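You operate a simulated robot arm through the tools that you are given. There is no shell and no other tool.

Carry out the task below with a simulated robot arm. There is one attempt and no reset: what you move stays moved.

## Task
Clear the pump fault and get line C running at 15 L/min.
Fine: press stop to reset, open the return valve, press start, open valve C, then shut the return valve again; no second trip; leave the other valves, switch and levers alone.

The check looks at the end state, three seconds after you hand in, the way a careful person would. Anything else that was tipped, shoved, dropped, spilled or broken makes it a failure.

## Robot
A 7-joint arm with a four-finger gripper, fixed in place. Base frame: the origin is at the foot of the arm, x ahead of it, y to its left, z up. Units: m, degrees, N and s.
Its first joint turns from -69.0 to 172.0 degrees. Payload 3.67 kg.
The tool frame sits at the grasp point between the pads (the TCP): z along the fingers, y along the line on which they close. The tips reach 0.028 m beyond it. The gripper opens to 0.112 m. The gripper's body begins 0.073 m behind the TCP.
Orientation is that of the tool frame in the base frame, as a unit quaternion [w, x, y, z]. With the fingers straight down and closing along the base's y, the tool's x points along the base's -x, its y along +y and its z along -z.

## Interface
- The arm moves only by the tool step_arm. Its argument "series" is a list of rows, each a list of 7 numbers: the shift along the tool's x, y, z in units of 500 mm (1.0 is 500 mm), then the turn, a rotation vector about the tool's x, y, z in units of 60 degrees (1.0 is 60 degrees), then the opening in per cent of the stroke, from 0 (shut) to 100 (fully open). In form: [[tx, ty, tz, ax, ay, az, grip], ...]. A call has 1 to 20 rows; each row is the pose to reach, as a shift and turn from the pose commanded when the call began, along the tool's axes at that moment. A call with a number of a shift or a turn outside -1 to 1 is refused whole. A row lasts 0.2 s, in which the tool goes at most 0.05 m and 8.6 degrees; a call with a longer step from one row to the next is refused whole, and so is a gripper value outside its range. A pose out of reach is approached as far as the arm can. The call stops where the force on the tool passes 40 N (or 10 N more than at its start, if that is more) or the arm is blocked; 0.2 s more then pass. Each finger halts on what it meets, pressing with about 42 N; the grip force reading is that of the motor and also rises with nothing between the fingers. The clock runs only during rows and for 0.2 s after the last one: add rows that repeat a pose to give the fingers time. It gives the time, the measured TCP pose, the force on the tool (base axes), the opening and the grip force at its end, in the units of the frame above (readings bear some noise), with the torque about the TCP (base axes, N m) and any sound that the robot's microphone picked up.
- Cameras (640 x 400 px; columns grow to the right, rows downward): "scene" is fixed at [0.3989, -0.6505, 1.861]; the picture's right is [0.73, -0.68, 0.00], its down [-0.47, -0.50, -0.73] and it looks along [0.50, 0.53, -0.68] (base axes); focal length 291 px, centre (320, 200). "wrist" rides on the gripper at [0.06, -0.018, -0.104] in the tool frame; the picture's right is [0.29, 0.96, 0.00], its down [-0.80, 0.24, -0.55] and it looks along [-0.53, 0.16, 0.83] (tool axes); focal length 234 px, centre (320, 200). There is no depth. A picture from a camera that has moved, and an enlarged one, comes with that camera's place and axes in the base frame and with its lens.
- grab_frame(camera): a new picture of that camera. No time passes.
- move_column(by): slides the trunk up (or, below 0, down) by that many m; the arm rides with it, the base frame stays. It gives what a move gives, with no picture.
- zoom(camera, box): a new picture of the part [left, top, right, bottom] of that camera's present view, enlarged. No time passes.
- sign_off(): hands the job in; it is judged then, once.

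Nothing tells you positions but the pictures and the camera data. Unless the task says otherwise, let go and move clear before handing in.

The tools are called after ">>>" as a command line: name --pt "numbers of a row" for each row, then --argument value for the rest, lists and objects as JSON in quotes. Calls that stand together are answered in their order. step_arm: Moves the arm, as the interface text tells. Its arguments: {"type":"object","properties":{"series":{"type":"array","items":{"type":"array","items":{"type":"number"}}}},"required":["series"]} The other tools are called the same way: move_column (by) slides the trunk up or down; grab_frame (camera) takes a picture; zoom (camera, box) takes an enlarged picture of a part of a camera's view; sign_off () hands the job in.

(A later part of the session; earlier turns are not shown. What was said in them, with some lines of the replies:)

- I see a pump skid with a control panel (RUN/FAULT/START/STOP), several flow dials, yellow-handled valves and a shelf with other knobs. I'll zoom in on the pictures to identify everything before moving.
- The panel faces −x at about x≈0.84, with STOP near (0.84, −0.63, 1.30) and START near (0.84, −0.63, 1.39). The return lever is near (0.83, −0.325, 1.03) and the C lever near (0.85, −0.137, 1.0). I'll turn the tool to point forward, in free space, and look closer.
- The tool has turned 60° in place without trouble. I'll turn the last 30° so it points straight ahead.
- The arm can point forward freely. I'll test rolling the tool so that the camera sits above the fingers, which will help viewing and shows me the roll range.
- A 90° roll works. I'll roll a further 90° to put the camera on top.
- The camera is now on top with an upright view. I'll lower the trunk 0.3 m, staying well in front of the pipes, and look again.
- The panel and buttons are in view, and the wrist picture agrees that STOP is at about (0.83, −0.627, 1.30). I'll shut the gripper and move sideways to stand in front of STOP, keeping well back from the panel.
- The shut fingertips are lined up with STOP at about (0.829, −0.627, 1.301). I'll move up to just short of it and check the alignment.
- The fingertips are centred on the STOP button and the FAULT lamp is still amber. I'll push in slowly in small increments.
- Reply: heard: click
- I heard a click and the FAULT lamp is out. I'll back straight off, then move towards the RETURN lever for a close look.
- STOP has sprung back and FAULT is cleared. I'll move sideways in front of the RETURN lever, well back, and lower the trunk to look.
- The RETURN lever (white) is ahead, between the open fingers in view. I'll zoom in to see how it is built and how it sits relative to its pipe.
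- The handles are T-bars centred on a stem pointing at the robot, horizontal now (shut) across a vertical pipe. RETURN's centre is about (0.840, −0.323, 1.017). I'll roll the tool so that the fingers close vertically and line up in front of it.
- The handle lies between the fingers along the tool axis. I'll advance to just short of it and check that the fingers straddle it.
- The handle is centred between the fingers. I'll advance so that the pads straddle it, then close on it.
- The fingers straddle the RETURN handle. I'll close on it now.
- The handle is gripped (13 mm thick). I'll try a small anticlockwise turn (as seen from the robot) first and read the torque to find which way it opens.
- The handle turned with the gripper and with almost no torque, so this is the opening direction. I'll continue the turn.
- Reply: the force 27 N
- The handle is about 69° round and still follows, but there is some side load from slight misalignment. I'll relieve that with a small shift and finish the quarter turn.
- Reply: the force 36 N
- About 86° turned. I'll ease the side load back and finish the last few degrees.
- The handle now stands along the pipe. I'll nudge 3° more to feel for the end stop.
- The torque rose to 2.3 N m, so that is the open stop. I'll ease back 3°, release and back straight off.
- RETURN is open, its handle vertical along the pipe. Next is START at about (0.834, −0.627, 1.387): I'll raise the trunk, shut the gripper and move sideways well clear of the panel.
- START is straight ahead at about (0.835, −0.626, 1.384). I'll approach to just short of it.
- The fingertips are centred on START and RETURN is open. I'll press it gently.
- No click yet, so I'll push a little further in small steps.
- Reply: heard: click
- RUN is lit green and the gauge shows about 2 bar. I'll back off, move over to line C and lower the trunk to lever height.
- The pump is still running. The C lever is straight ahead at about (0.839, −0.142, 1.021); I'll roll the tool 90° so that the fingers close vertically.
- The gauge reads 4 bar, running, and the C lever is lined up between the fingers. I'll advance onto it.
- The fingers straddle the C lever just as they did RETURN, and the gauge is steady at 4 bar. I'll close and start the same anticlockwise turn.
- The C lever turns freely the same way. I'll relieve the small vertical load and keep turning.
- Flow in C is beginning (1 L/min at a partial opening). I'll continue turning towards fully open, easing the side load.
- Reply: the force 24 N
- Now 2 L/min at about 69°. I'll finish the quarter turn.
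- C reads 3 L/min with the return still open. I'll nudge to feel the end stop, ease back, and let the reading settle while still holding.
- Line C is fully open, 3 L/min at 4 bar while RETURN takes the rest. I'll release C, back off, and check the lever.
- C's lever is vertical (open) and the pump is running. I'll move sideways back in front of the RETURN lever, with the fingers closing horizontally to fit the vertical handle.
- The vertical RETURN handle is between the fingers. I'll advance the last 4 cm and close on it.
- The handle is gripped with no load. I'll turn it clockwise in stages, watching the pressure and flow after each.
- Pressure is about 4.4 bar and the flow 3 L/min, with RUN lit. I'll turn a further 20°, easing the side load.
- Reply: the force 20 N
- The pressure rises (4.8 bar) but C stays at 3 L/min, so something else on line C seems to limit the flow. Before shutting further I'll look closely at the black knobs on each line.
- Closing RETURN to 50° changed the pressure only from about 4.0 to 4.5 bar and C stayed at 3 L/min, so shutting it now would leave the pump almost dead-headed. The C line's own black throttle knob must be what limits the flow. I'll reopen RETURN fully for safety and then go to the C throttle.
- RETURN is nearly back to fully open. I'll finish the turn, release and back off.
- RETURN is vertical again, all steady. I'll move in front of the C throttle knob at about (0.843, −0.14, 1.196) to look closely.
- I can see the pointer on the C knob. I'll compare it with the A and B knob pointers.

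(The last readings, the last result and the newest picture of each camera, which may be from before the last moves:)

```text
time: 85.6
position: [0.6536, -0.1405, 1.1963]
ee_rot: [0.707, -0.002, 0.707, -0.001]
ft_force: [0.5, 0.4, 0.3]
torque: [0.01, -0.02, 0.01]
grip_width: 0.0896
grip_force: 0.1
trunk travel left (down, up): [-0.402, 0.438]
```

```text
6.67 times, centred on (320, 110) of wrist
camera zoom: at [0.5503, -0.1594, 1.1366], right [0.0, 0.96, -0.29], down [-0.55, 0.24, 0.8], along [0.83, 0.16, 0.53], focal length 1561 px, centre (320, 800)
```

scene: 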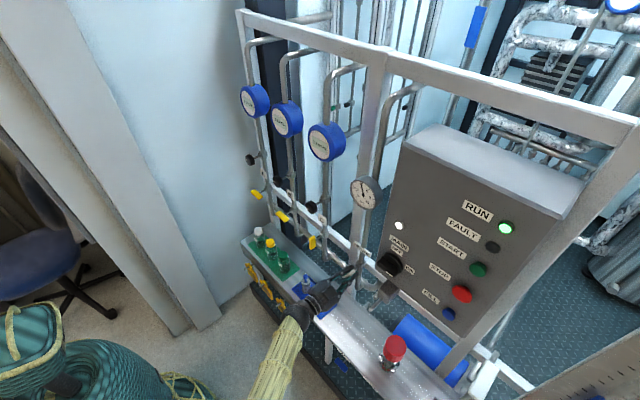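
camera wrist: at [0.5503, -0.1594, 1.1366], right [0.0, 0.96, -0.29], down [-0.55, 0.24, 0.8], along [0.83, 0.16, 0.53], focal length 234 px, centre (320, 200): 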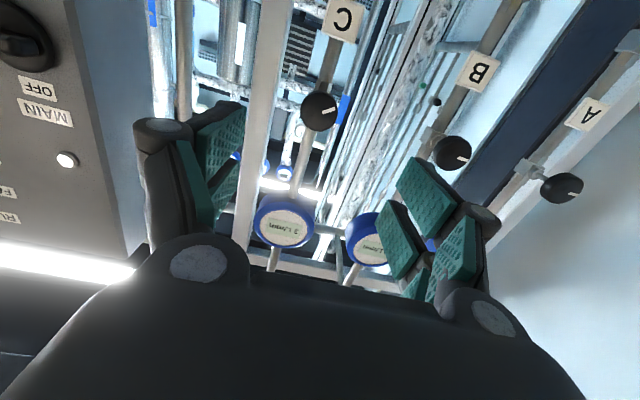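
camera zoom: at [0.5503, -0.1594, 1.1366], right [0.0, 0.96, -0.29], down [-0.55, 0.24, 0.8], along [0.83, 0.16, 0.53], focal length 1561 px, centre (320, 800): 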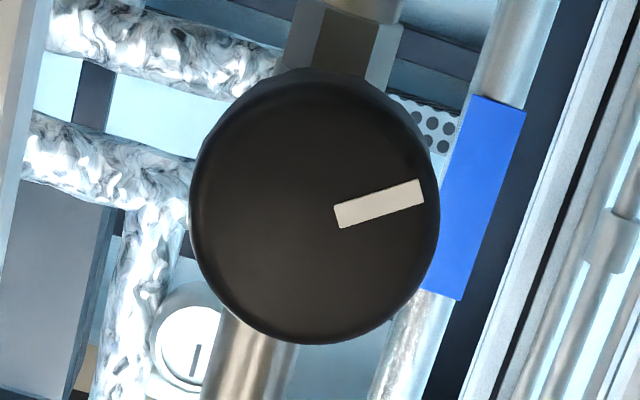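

A and B knobs point straight to the left (their rest mark), while C's is about 32° anticlockwise from there – so C's throttle is only a little open, which fits 3 L/min. I'll roll to 90° and approach the C knob to open it further.

>>> step_arm --pt "0 0 0.0 0 0 0.14 80" --pt "0 0 0.0 0 0 0.28 80" --pt "0 0 0.0 0 0 0.42 80" --pt "0 0 0.0 0 0 0.56 80" --pt "0 0 0.0 0 0 0.7 80" --pt "0 0 0.0 0 0 0.84 80" --pt "0 0 0.0 0 0 0.98 80" --pt "0 0 0.0 0 0 1.0 80"

>>> step_arm --pt "0 0 0 0 0 0.14 80" --pt "0 0 0 0 0 0.28 80" --pt "0 0 0 0 0 0.42 80" --pt "0 0 0 0 0 0.5 80" --pt "0 0 0.08 0 0 0.5 80" --pt "0 0 0.16 0 0 0.5 80" --pt "0 0.002 0.22 0 0 0.5 80" --pt "0 0.003 0.25 0 0 0.5 80" --pt "0 0.003 0.25 0 0 0.5 80"

>>> grab_frame --camera "wrist"

>>> zoom --camera "scene" --box '[270, 160, 370, 250]'

```text
time: 87.4
position: [0.6546, -0.1395, 1.1963]
ee_rot: [0.613, 0.353, 0.613, 0.353]
ft_force: [-0.1, 0.0, -0.1]
torque: [0.04, 0.0, -0.01]
grip_width: 0.0897
grip_force: 0.1
trunk travel left (down, up): [-0.402, 0.438]
```

```text
time: 89.4
position: [0.7803, -0.1401, 1.1966]
ee_rot: [0.501, 0.499, 0.501, 0.498]
ft_force: [-0.4, 0.1, -0.2]
torque: [0.04, 0.03, -0.06]
grip_width: 0.0899
grip_force: 0.0
trunk travel left (down, up): [-0.402, 0.438]
```

```text
taken
camera wrist: at [0.6757, -0.0811, 1.1791], right [0.0, 0.29, 0.96], down [-0.55, -0.8, 0.24], along [0.83, -0.53, 0.16], focal length 234 px, centre (320, 200)
```

wrist: 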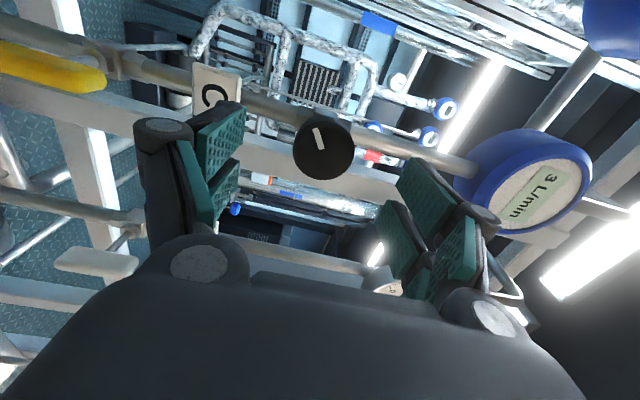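

```text
4.44 times, centred on (320, 205) of scene
camera zoom: at [0.3989, -0.6505, 1.861], right [0.73, -0.68, 0.0], down [-0.47, -0.5, -0.73], along [0.5, 0.53, -0.68], focal length 1292 px, centre (320, 178)
```

zoom: 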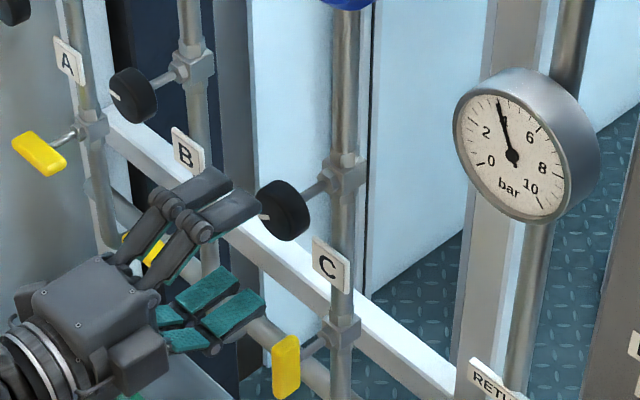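

The knob is centred between the fingers. I'll advance around it and close on it.

>>> step_arm --pt "0 0.004 0.03 0 0 0 80" --pt "0 0.004 0.06 0 0 0 80" --pt "0 0.004 0.09 0 0 0 80" --pt "0 0.004 0.1 0 0 0 80" --pt "0 0.004 0.1 0 0 0 80"

>>> grab_frame --camera "wrist"

>>> zoom --camera "scene" --box '[270, 160, 370, 250]'

```text
time: 90.6
position: [0.8301, -0.1392, 1.1998]
ee_rot: [0.502, 0.499, 0.501, 0.499]
ft_force: [-0.2, -0.1, -0.2]
torque: [-0.02, 0.03, 0.01]
grip_width: 0.0899
grip_force: 0.1
trunk travel left (down, up): [-0.402, 0.438]
```

```text
taken
camera wrist: at [0.7262, -0.0802, 1.1821], right [0.0, 0.29, 0.96], down [-0.55, -0.8, 0.24], along [0.83, -0.53, 0.16], focal length 234 px, centre (320, 200)
```

wrist: 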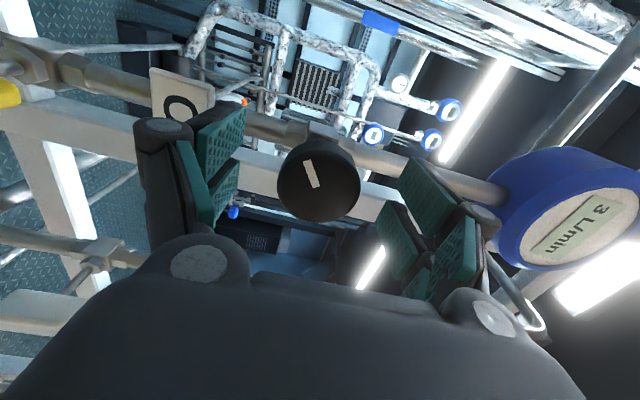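

```text
4.44 times, centred on (320, 205) of scene
camera zoom: at [0.3989, -0.6505, 1.861], right [0.73, -0.68, 0.0], down [-0.47, -0.5, -0.73], along [0.5, 0.53, -0.68], focal length 1292 px, centre (320, 178)
```

zoom: 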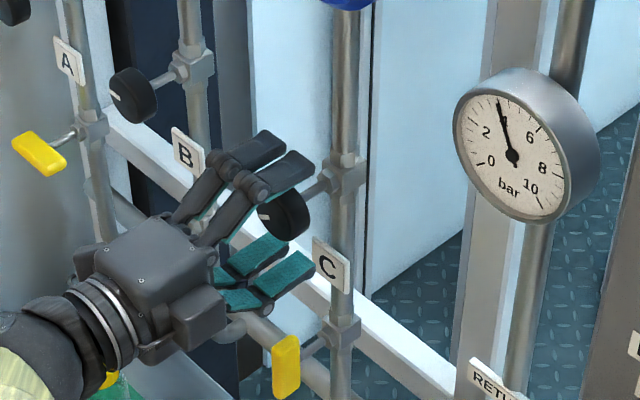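

The fingers straddle the C knob. I'll close on it gently and try a small anticlockwise turn, then read the flow.

>>> step_arm --pt "0 0 0 0 0 0 60" --pt "0 0 0 0 0 0 40" --pt "0 0 0 0 0 0 20" --pt "0 0 0 0 0 0 20"

>>> grab_frame --camera "wrist"

```text
time: 91.6
position: [0.8298, -0.1389, 1.2]
ee_rot: [0.502, 0.499, 0.502, 0.498]
ft_force: [-2.1, 0.5, -3.8]
torque: [0.02, 0.06, -0.2]
grip_width: 0.0419
grip_force: 45.0
trunk travel left (down, up): [-0.402, 0.438]
```

```text
taken
camera wrist: at [0.726, -0.0801, 1.1818], right [0.0, 0.29, 0.96], down [-0.55, -0.8, 0.24], along [0.83, -0.53, 0.16], focal length 234 px, centre (320, 200)
```

wrist: 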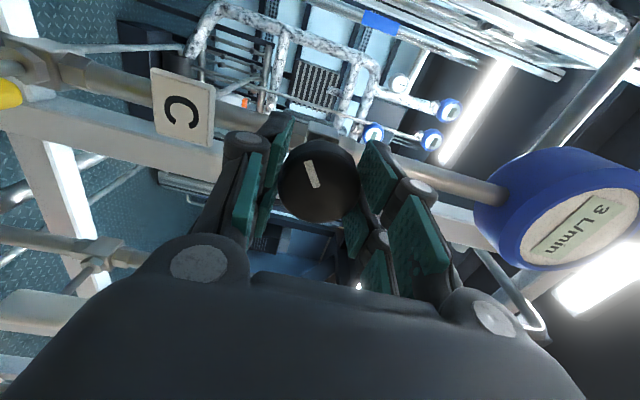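

The knob is gripped at 42 mm with little load. I'll turn 15° anticlockwise.

>>> step_arm --pt "0 0 0 0 0 -0.08 20" --pt "0 0 0 0 0 -0.16 20" --pt "0 0 0 0 0 -0.25 20" --pt "0 0 0 0 0 -0.25 20" --pt "0 0 0 0 0 -0.25 20"

>>> zoom --camera "scene" --box '[290, 110, 410, 220]'

>>> grab_frame --camera "wrist"

```text
time: 92.8
position: [0.8288, -0.1396, 1.1999]
ee_rot: [0.562, 0.429, 0.562, 0.429]
ft_force: [0.9, 1.8, -1.4]
torque: [0.02, 0.02, -0.04]
grip_width: 0.0422
grip_force: 44.4
trunk travel left (down, up): [-0.402, 0.438]
```

```text
3.64 times, centred on (350, 165) of scene
camera zoom: at [0.3989, -0.6505, 1.861], right [0.73, -0.68, 0.0], down [-0.47, -0.5, -0.73], along [0.5, 0.53, -0.68], focal length 1057 px, centre (211, 327)
```

zoom: 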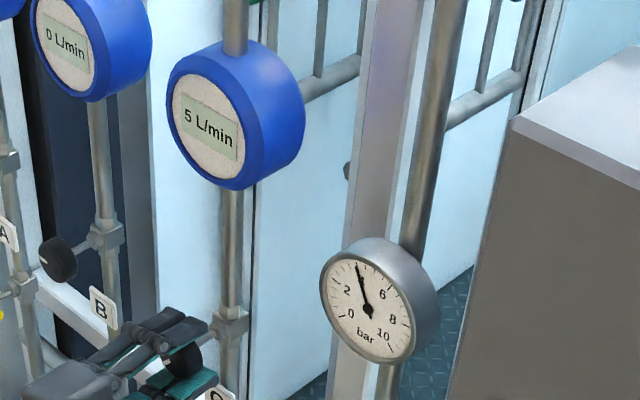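

```text
taken
camera wrist: at [0.726, -0.087, 1.1666], right [0.0, 0.53, 0.85], down [-0.55, -0.71, 0.44], along [0.83, -0.47, 0.29], focal length 234 px, centre (320, 200)
```

wrist: 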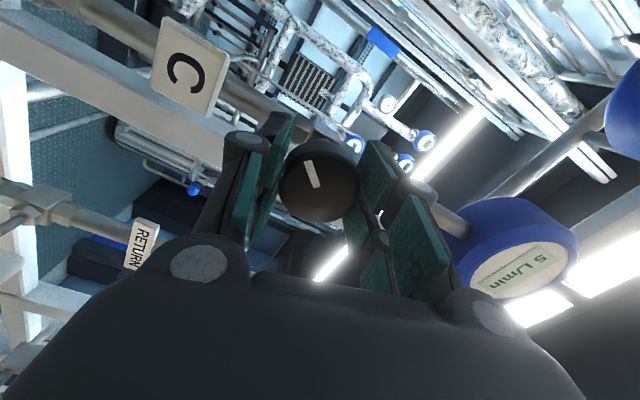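

That raised the flow from 3 to 5 L/min, so the knob is the C throttle and anticlockwise opens it. I'll keep turning in stages while watching the display.

>>> step_arm --pt "0 0 0 0 0 -0.1 20" --pt "0 0 0 0 0 -0.2 20" --pt "0 0 0 0 0 -0.3 20" --pt "0 0 0 0 0 -0.4 20" --pt "0 0 0 0 0 -0.5 20" --pt "0 0 0 0 0 -0.6 20" --pt "0 0 0 0 0 -0.7 20" --pt "0 0 0 0 0 -0.7 20" --pt "0 0 0 0 0 -0.7 20"

>>> zoom --camera "scene" --box '[290, 110, 410, 220]'

>>> grab_frame --camera "wrist"

```text
time: 94.8
position: [0.8297, -0.1387, 1.1989]
ee_rot: [0.678, 0.198, 0.679, 0.2]
ft_force: [-0.8, -2.1, -10.3]
torque: [0.0, 0.14, -0.08]
grip_width: 0.042
grip_force: 45.4
trunk travel left (down, up): [-0.402, 0.438]
```

```text
3.64 times, centred on (350, 165) of scene
camera zoom: at [0.3989, -0.6505, 1.861], right [0.73, -0.68, 0.0], down [-0.47, -0.5, -0.73], along [0.5, 0.53, -0.68], focal length 1057 px, centre (211, 327)
```

zoom: 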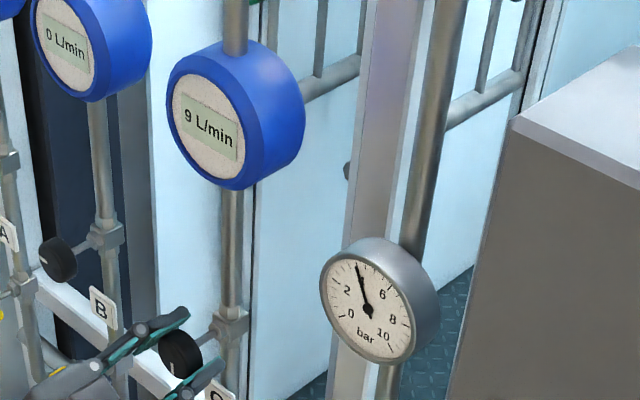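

```text
taken
camera wrist: at [0.7259, -0.1234, 1.1394], right [0.0, 0.96, 0.28], down [-0.55, -0.23, 0.8], along [0.83, -0.15, 0.53], focal length 234 px, centre (320, 200)
```

wrist: 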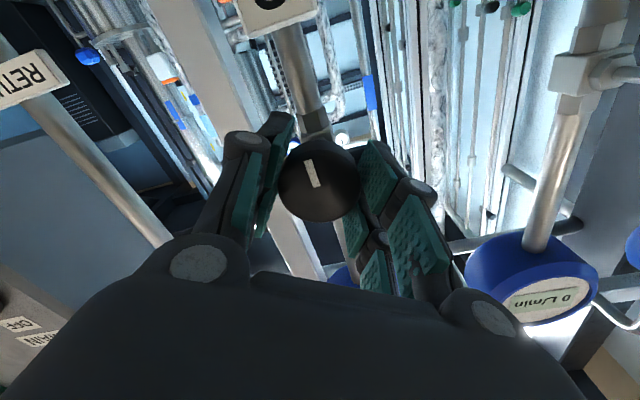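

The flow is 9 L/min after 57° of turning. I'll continue with about 33° more.

>>> step_arm --pt "0.001 -0.0006 0 0 0 -0.1 20" --pt "0.001 -0.0006 0 0 0 -0.2 20" --pt "0.001 -0.0006 0 0 0 -0.3 20" --pt "0.001 -0.0006 0 0 0 -0.4 20" --pt "0.001 -0.0006 0 0 0 -0.5 20" --pt "0.001 -0.0006 0 0 0 -0.545 20" --pt "0.001 -0.0006 0 0 0 -0.545 20" --pt "0.001 -0.0006 0 0 0 -0.545 20"

>>> zoom --camera "scene" --box '[290, 110, 410, 220]'

```text
time: 96.6
position: [0.8294, -0.141, 1.1997]
ee_rot: [0.707, 0.001, 0.707, 0.0]
ft_force: [4.6, -7.6, -5.0]
torque: [0.0, 0.42, -0.35]
grip_width: 0.0422
grip_force: 45.4
trunk travel left (down, up): [-0.402, 0.438]
```

```text
3.64 times, centred on (350, 165) of scene
camera zoom: at [0.3989, -0.6505, 1.861], right [0.73, -0.68, 0.0], down [-0.47, -0.5, -0.73], along [0.5, 0.53, -0.68], focal length 1057 px, centre (211, 327)
```

zoom: 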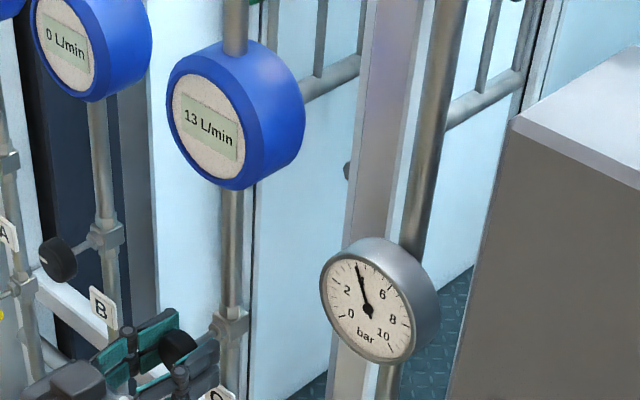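

C now reads 13 L/min with RETURN still open. I'll release the knob, back off and go to RETURN to shut it, then trim as needed.

>>> step_arm --pt "0 0 0 0 0 0 40" --pt "0 0 0 0 0 0 60" --pt "0 0 0 0 0 0 80" --pt "0 0 0 0 0 0 80" --pt "0 0 -0.05 0 0 0 80" --pt "0 0 -0.12 0 0 0 80" --pt "0 0 -0.2 0 0 0 80" --pt "0 0 -0.28 0 0 0 80" --pt "0 0 -0.35 0 0 0 70" --pt "0 -0.08 -0.35 0 0 0 60" --pt "0 -0.16 -0.35 0 0 0 50" --pt "0 -0.24 -0.35 0 0 0 50" --pt "0 -0.32 -0.35 0 0 0 50" --pt "0 -0.36 -0.35 0 0 0 50" --pt "0 -0.36 -0.35 0 0 0 50"

>>> move_column --by -0.177

>>> zoom --camera "scene" --box '[280, 110, 420, 220]'

>>> grab_frame --camera "scene"

```text
time: 99.8
position: [0.6542, -0.3185, 1.1985]
ee_rot: [0.707, 0.001, 0.707, -0.001]
ft_force: [0.5, 0.4, 0.8]
torque: [0.01, 0.0, 0.01]
grip_width: 0.056
grip_force: 0.0
trunk travel left (down, up): [-0.402, 0.438]
```

```text
time: 101.8
position: [0.6542, -0.3188, 1.0207]
ee_rot: [0.707, 0.0, 0.707, 0.001]
ft_force: [-0.1, 0.9, 0.7]
torque: [-0.03, -0.01, -0.01]
grip_width: 0.0559
grip_force: 0.0
trunk travel left (down, up): [-0.225, 0.615]
```

```text
3.64 times, centred on (350, 165) of scene
camera zoom: at [0.3989, -0.6505, 1.861], right [0.73, -0.68, 0.0], down [-0.47, -0.5, -0.73], along [0.5, 0.53, -0.68], focal length 1057 px, centre (211, 327)
```

zoom: 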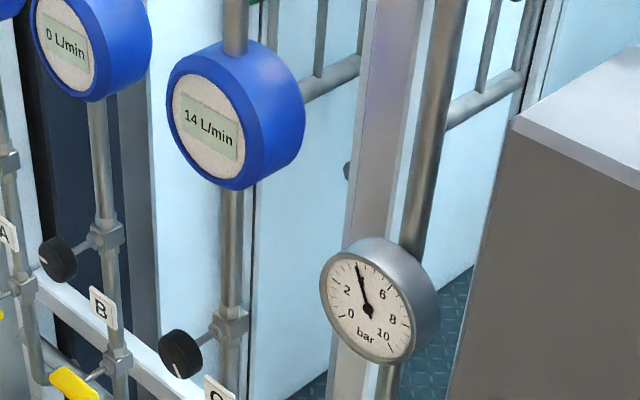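

```text
taken
```

scene: 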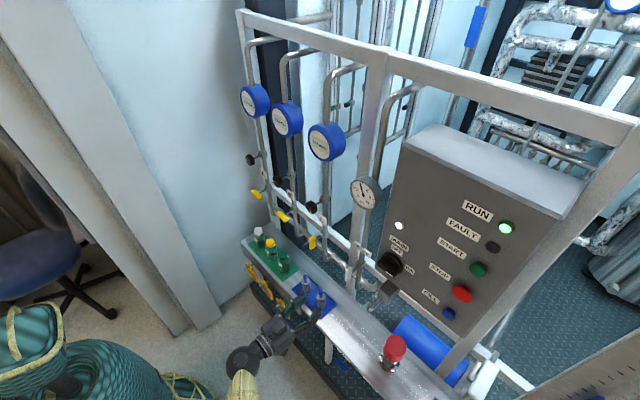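

C has settled at 14 L/min with RETURN open, RUN lit. I'll advance onto the RETURN handle, close and begin turning it shut.

>>> step_arm --pt "-0.002 -0.0025 0.08 0 0 0 50" --pt "-0.002 -0.0025 0.16 0 0 0 50" --pt "-0.002 -0.0025 0.22 0 0 0 50" --pt "-0.002 -0.0025 0.27 0 0 0 50" --pt "-0.002 -0.0025 0.31 0 0 0 50" --pt "-0.002 -0.0025 0.352 0 0 0 50" --pt "-0.002 -0.0025 0.352 0 0 0 50"

>>> zoom --camera "wrist" --box '[200, 0, 460, 250]'

```text
time: 103.4
position: [0.832, -0.3201, 1.0223]
ee_rot: [0.707, 0.0, 0.707, 0.0]
ft_force: [-0.3, 0.9, 0.1]
torque: [0.01, -0.01, -0.03]
grip_width: 0.056
grip_force: 0.0
trunk travel left (down, up): [-0.225, 0.615]
```

```text
1.60 times, centred on (330, 125) of wrist
camera zoom: at [0.7272, -0.3392, 0.9633], right [0.0, 0.96, -0.29], down [-0.55, 0.24, 0.8], along [0.83, 0.16, 0.53], focal length 375 px, centre (304, 320)
```

zoom: 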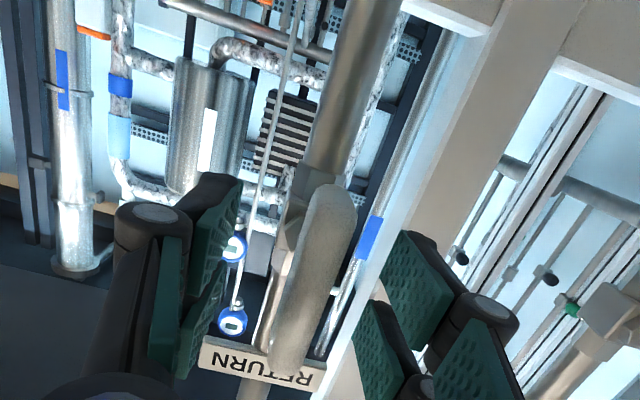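

The fingers straddle the vertical RETURN handle. I'll close and turn the first 40°.

>>> step_arm --pt "0 0 0 0 0 0 30" --pt "0 0 0 0 0 0 10" --pt "0 0 0 0 0 0 0" --pt "0 0 0 0 0 0 0" --pt "0 0 0 0 0 0.1 0" --pt "0 0 0 0 0 0.2 0" --pt "0 0 0 0 0 0.3 0" --pt "0 0 0 0 0 0.4 0" --pt "0 0 0 0 0 0.5 0" --pt "0 0 0 0 0 0.6 0" --pt "0 0 0 0 0 0.667 0" --pt "0 0 0 0 0 0.667 0"

>>> zoom --camera "scene" --box '[290, 110, 410, 220]'

```text
time: 106.0
position: [0.8305, -0.3218, 1.0229]
ee_rot: [0.664, 0.245, 0.663, 0.242]
ft_force: [22.3, -14.5, 12.6]
torque: [-0.02, -0.24, -0.36]
grip_width: 0.0124
grip_force: 44.9
trunk travel left (down, up): [-0.225, 0.615]
```

```text
3.64 times, centred on (350, 165) of scene
camera zoom: at [0.3989, -0.6505, 1.861], right [0.73, -0.68, 0.0], down [-0.47, -0.5, -0.73], along [0.5, 0.53, -0.68], focal length 1057 px, centre (211, 327)
```

zoom: 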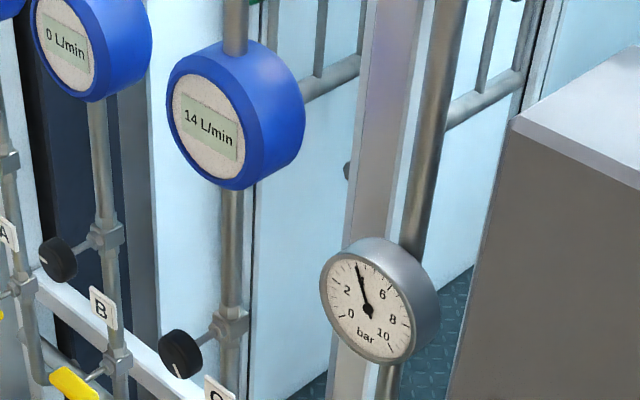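

Flow is 14 and the pressure about 4 bar. I'll ease the side load and turn 25° more.

>>> step_arm --pt "-0.0027 -0.0004 0.002 0 0 0 0" --pt "-0.0027 -0.0004 0.002 0 0 0.1 0" --pt "-0.0027 -0.0004 0.002 0 0 0.2 0" --pt "-0.0027 -0.0004 0.002 0 0 0.3 0" --pt "-0.0027 -0.0004 0.002 0 0 0.42 0" --pt "-0.0027 -0.0004 0.002 0 0 0.42 0"

>>> zoom --camera "scene" --box '[290, 110, 410, 220]'

```text
time: 107.4
position: [0.8319, -0.3231, 1.0217]
ee_rot: [0.594, 0.383, 0.596, 0.381]
ft_force: [-13.5, -10.4, -18.7]
torque: [-0.07, 0.81, 0.83]
grip_width: 0.0127
grip_force: 44.4
trunk travel left (down, up): [-0.225, 0.615]
```

```text
3.64 times, centred on (350, 165) of scene
camera zoom: at [0.3989, -0.6505, 1.861], right [0.73, -0.68, 0.0], down [-0.47, -0.5, -0.73], along [0.5, 0.53, -0.68], focal length 1057 px, centre (211, 327)
```

zoom: 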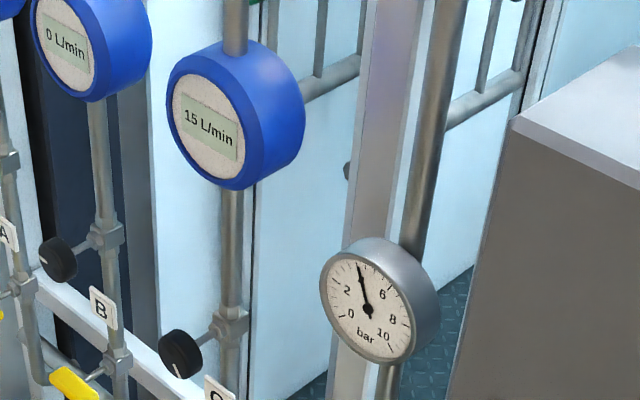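

15 L/min with the pressure a little over 4 bar. I'll turn the final 25° to shut, easing the load.

>>> step_arm --pt "0 -0.003 -0.0014 0 0 0 0" --pt "0 -0.003 -0.0014 0 0 0.1 0" --pt "0 -0.003 -0.0014 0 0 0.2 0" --pt "0 -0.003 -0.0014 0 0 0.3 0" --pt "0 -0.003 -0.0014 0 0 0.4 0" --pt "0 -0.003 -0.0014 0 0 0.42 0" --pt "0 -0.003 -0.0014 0 0 0.42 0"

>>> zoom --camera "scene" --box '[290, 110, 410, 220]'

>>> zoom --camera "scene" --box '[300, 180, 550, 330]'

```text
time: 109.0
position: [0.8315, -0.3228, 1.0202]
ee_rot: [0.498, 0.503, 0.498, 0.501]
ft_force: [-16.5, -4.7, -28.4]
torque: [-0.66, 0.53, -1.04]
grip_width: 0.0125
grip_force: 45.1
trunk travel left (down, up): [-0.225, 0.615]
```

```text
3.64 times, centred on (350, 165) of scene
camera zoom: at [0.3989, -0.6505, 1.861], right [0.73, -0.68, 0.0], down [-0.47, -0.5, -0.73], along [0.5, 0.53, -0.68], focal length 1057 px, centre (211, 327)
```

zoom: 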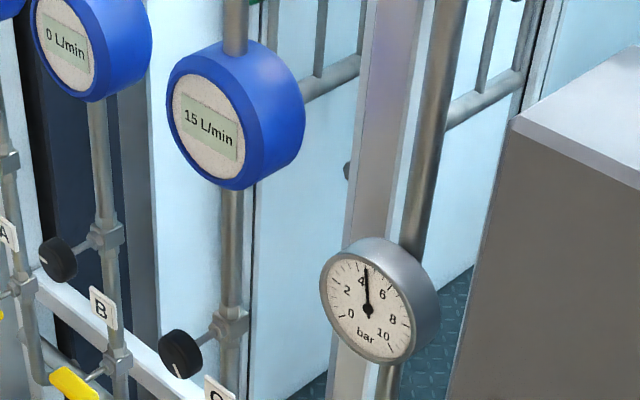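

```text
2.56 times, centred on (425, 255) of scene
camera zoom: at [0.3989, -0.6505, 1.861], right [0.73, -0.68, 0.0], down [-0.47, -0.5, -0.73], along [0.5, 0.53, -0.68], focal length 744 px, centre (51, 59)
```

zoom: 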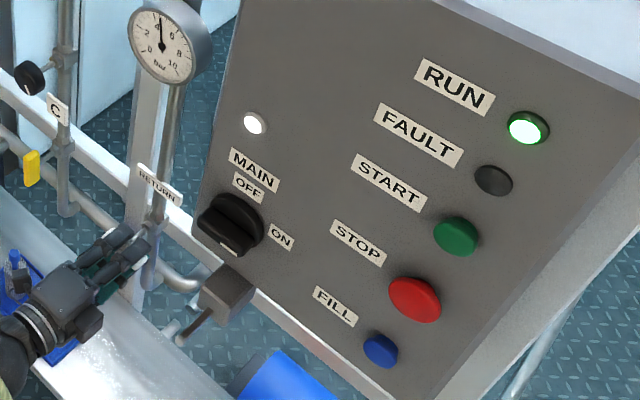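

RETURN is at its shut stop, C reads 15 L/min and RUN is lit. I'll ease the load and wait a second to let the reading settle.

>>> step_arm --pt "0 -0.0034 -0.0014 0 0 -0.005 0" --pt "0 -0.0034 -0.0014 0 0 -0.005 0" --pt "0 -0.0034 -0.0014 0 0 -0.005 0" --pt "0 -0.0034 -0.0014 0 0 -0.005 0" --pt "0 -0.0034 -0.0014 0 0 -0.005 0" --pt "0 -0.0034 -0.0014 0 0 -0.005 0"

>>> zoom --camera "scene" --box '[290, 110, 410, 220]'

```text
time: 110.4
position: [0.8304, -0.3239, 1.0209]
ee_rot: [0.499, 0.502, 0.498, 0.501]
ft_force: [9.5, -10.9, -7.6]
torque: [-0.26, 0.14, 0.05]
grip_width: 0.0125
grip_force: 44.8
trunk travel left (down, up): [-0.225, 0.615]
```

```text
3.64 times, centred on (350, 165) of scene
camera zoom: at [0.3989, -0.6505, 1.861], right [0.73, -0.68, 0.0], down [-0.47, -0.5, -0.73], along [0.5, 0.53, -0.68], focal length 1057 px, centre (211, 327)
```

zoom: 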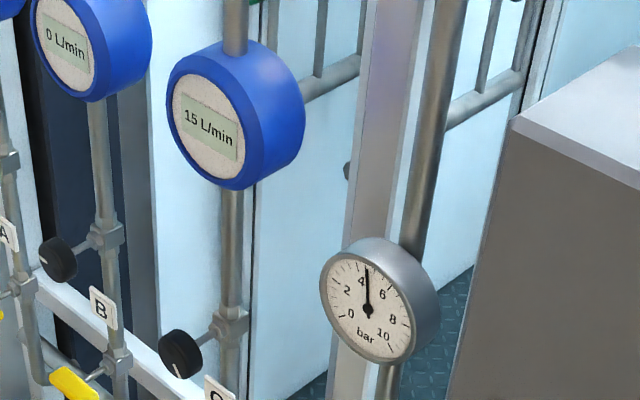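

C holds at 15 L/min with RETURN shut. I'll release, back off and check everything.

>>> step_arm --pt "0 0 0 0 0 0 20" --pt "0 0 0 0 0 0 40" --pt "0 0 0 0 0 0 55" --pt "0 0 0 0 0 0 55" --pt "0 0 -0.04 0 0 0 55" --pt "0 0 -0.1 0 0 0 55" --pt "0 0 -0.18 0 0 0 55" --pt "0 0 -0.26 0 0 0 55" --pt "0 0 -0.34 0 0 0 55" --pt "0 0 -0.42 0 0 0 55" --pt "0 0 -0.46 0 0 0 55" --pt "0 0 -0.46 0 0 0 55" --pt "0 0 -0.46 0 0 0 55" --pt "0 0 -0.46 0 0 0 55"

>>> zoom --camera "scene" --box '[290, 110, 410, 220]'

>>> zoom --camera "scene" --box '[270, 180, 550, 330]'

>>> zoom --camera "scene" --box '[300, 220, 400, 310]'

>>> grab_frame --camera "scene"

```text
time: 113.4
position: [0.5996, -0.3212, 1.0192]
ee_rot: [0.499, 0.501, 0.499, 0.501]
ft_force: [-0.2, 0.1, 0.3]
torque: [0.0, 0.01, 0.03]
grip_width: 0.0614
grip_force: 0.0
trunk travel left (down, up): [-0.225, 0.615]
```

```text
3.64 times, centred on (350, 165) of scene
camera zoom: at [0.3989, -0.6505, 1.861], right [0.73, -0.68, 0.0], down [-0.47, -0.5, -0.73], along [0.5, 0.53, -0.68], focal length 1057 px, centre (211, 327)
```

zoom: 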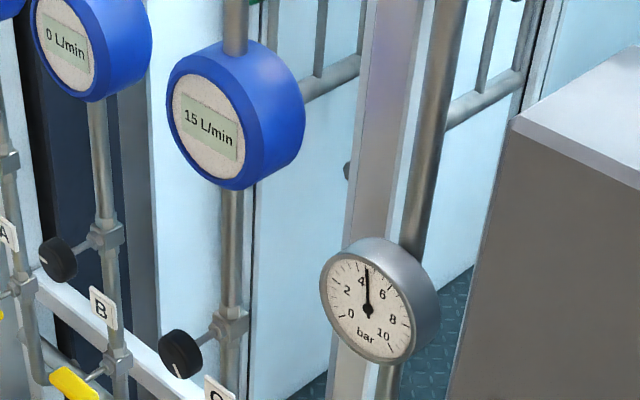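

```text
2.29 times, centred on (410, 255) of scene
camera zoom: at [0.3989, -0.6505, 1.861], right [0.73, -0.68, 0.0], down [-0.47, -0.5, -0.73], along [0.5, 0.53, -0.68], focal length 665 px, centre (114, 74)
```

zoom: 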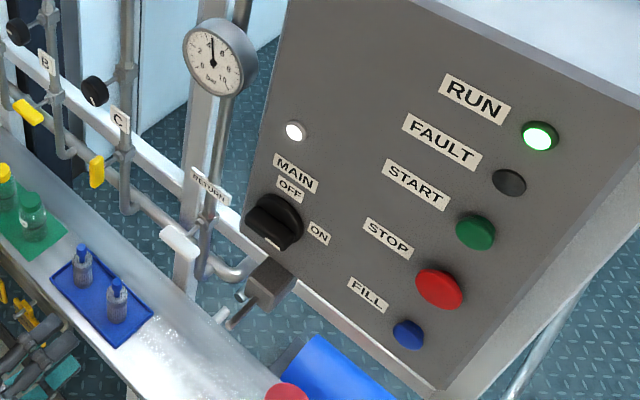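

```text
4.44 times, centred on (350, 265) of scene
camera zoom: at [0.3989, -0.6505, 1.861], right [0.73, -0.68, 0.0], down [-0.47, -0.5, -0.73], along [0.5, 0.53, -0.68], focal length 1292 px, centre (187, -89)
```

zoom: 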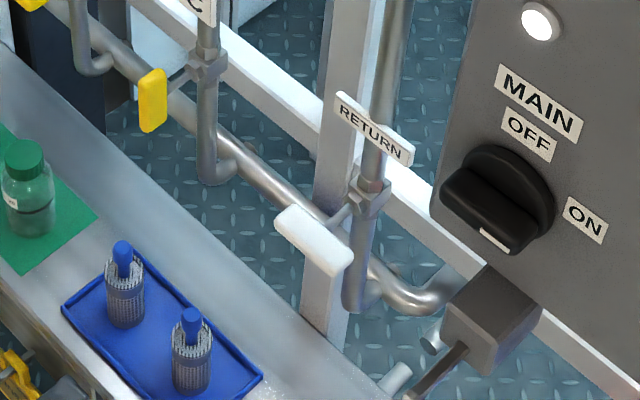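

```text
taken
```

scene: 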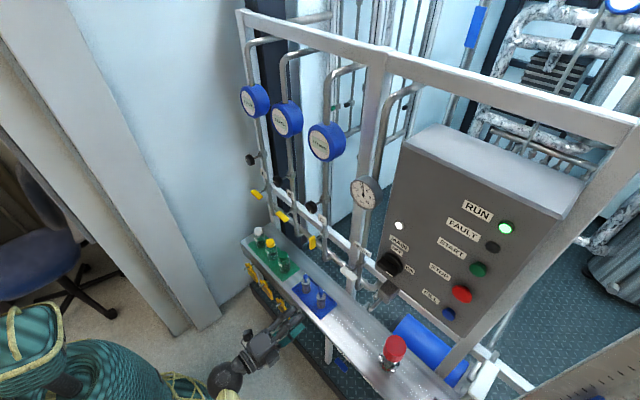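

C holds steady at 15 L/min at about 4.4 bar, with RUN lit and FAULT off. RETURN is shut, the C lever is open, and A, B, MAIN and the bottles are as they were. The arm is clear, so I'll hand in.

>>> sign_off

```text
The job is handed in.
```

The pump fault is cleared and line C is running at a steady 15 L/min at about 4.4 bar. RUN is lit, FAULT is off, and there was no second trip.

I pressed STOP to reset, opened RETURN, pressed START, opened valve C, then shut RETURN again. Two things went beyond your written steps:

- **C throttle knob:** With valve C fully open, flow was only 3 L/min, and part-closing RETURN did not raise it. I opened the black throttle knob on line C by about 90° anticlockwise to reach 15 L/min. Your steps don't mention this knob, and I took it as part of line C rather than one of the "other valves".
- **RETURN, closed in two goes:** I had turned RETURN about 50° towards shut before I noticed the low flow. I reopened it fully while I set the throttle, then shut it to its stop.

Lines A and B, the MAIN switch, the other levers and the bottles were left alone. The arm had let go and was clear when I handed in.
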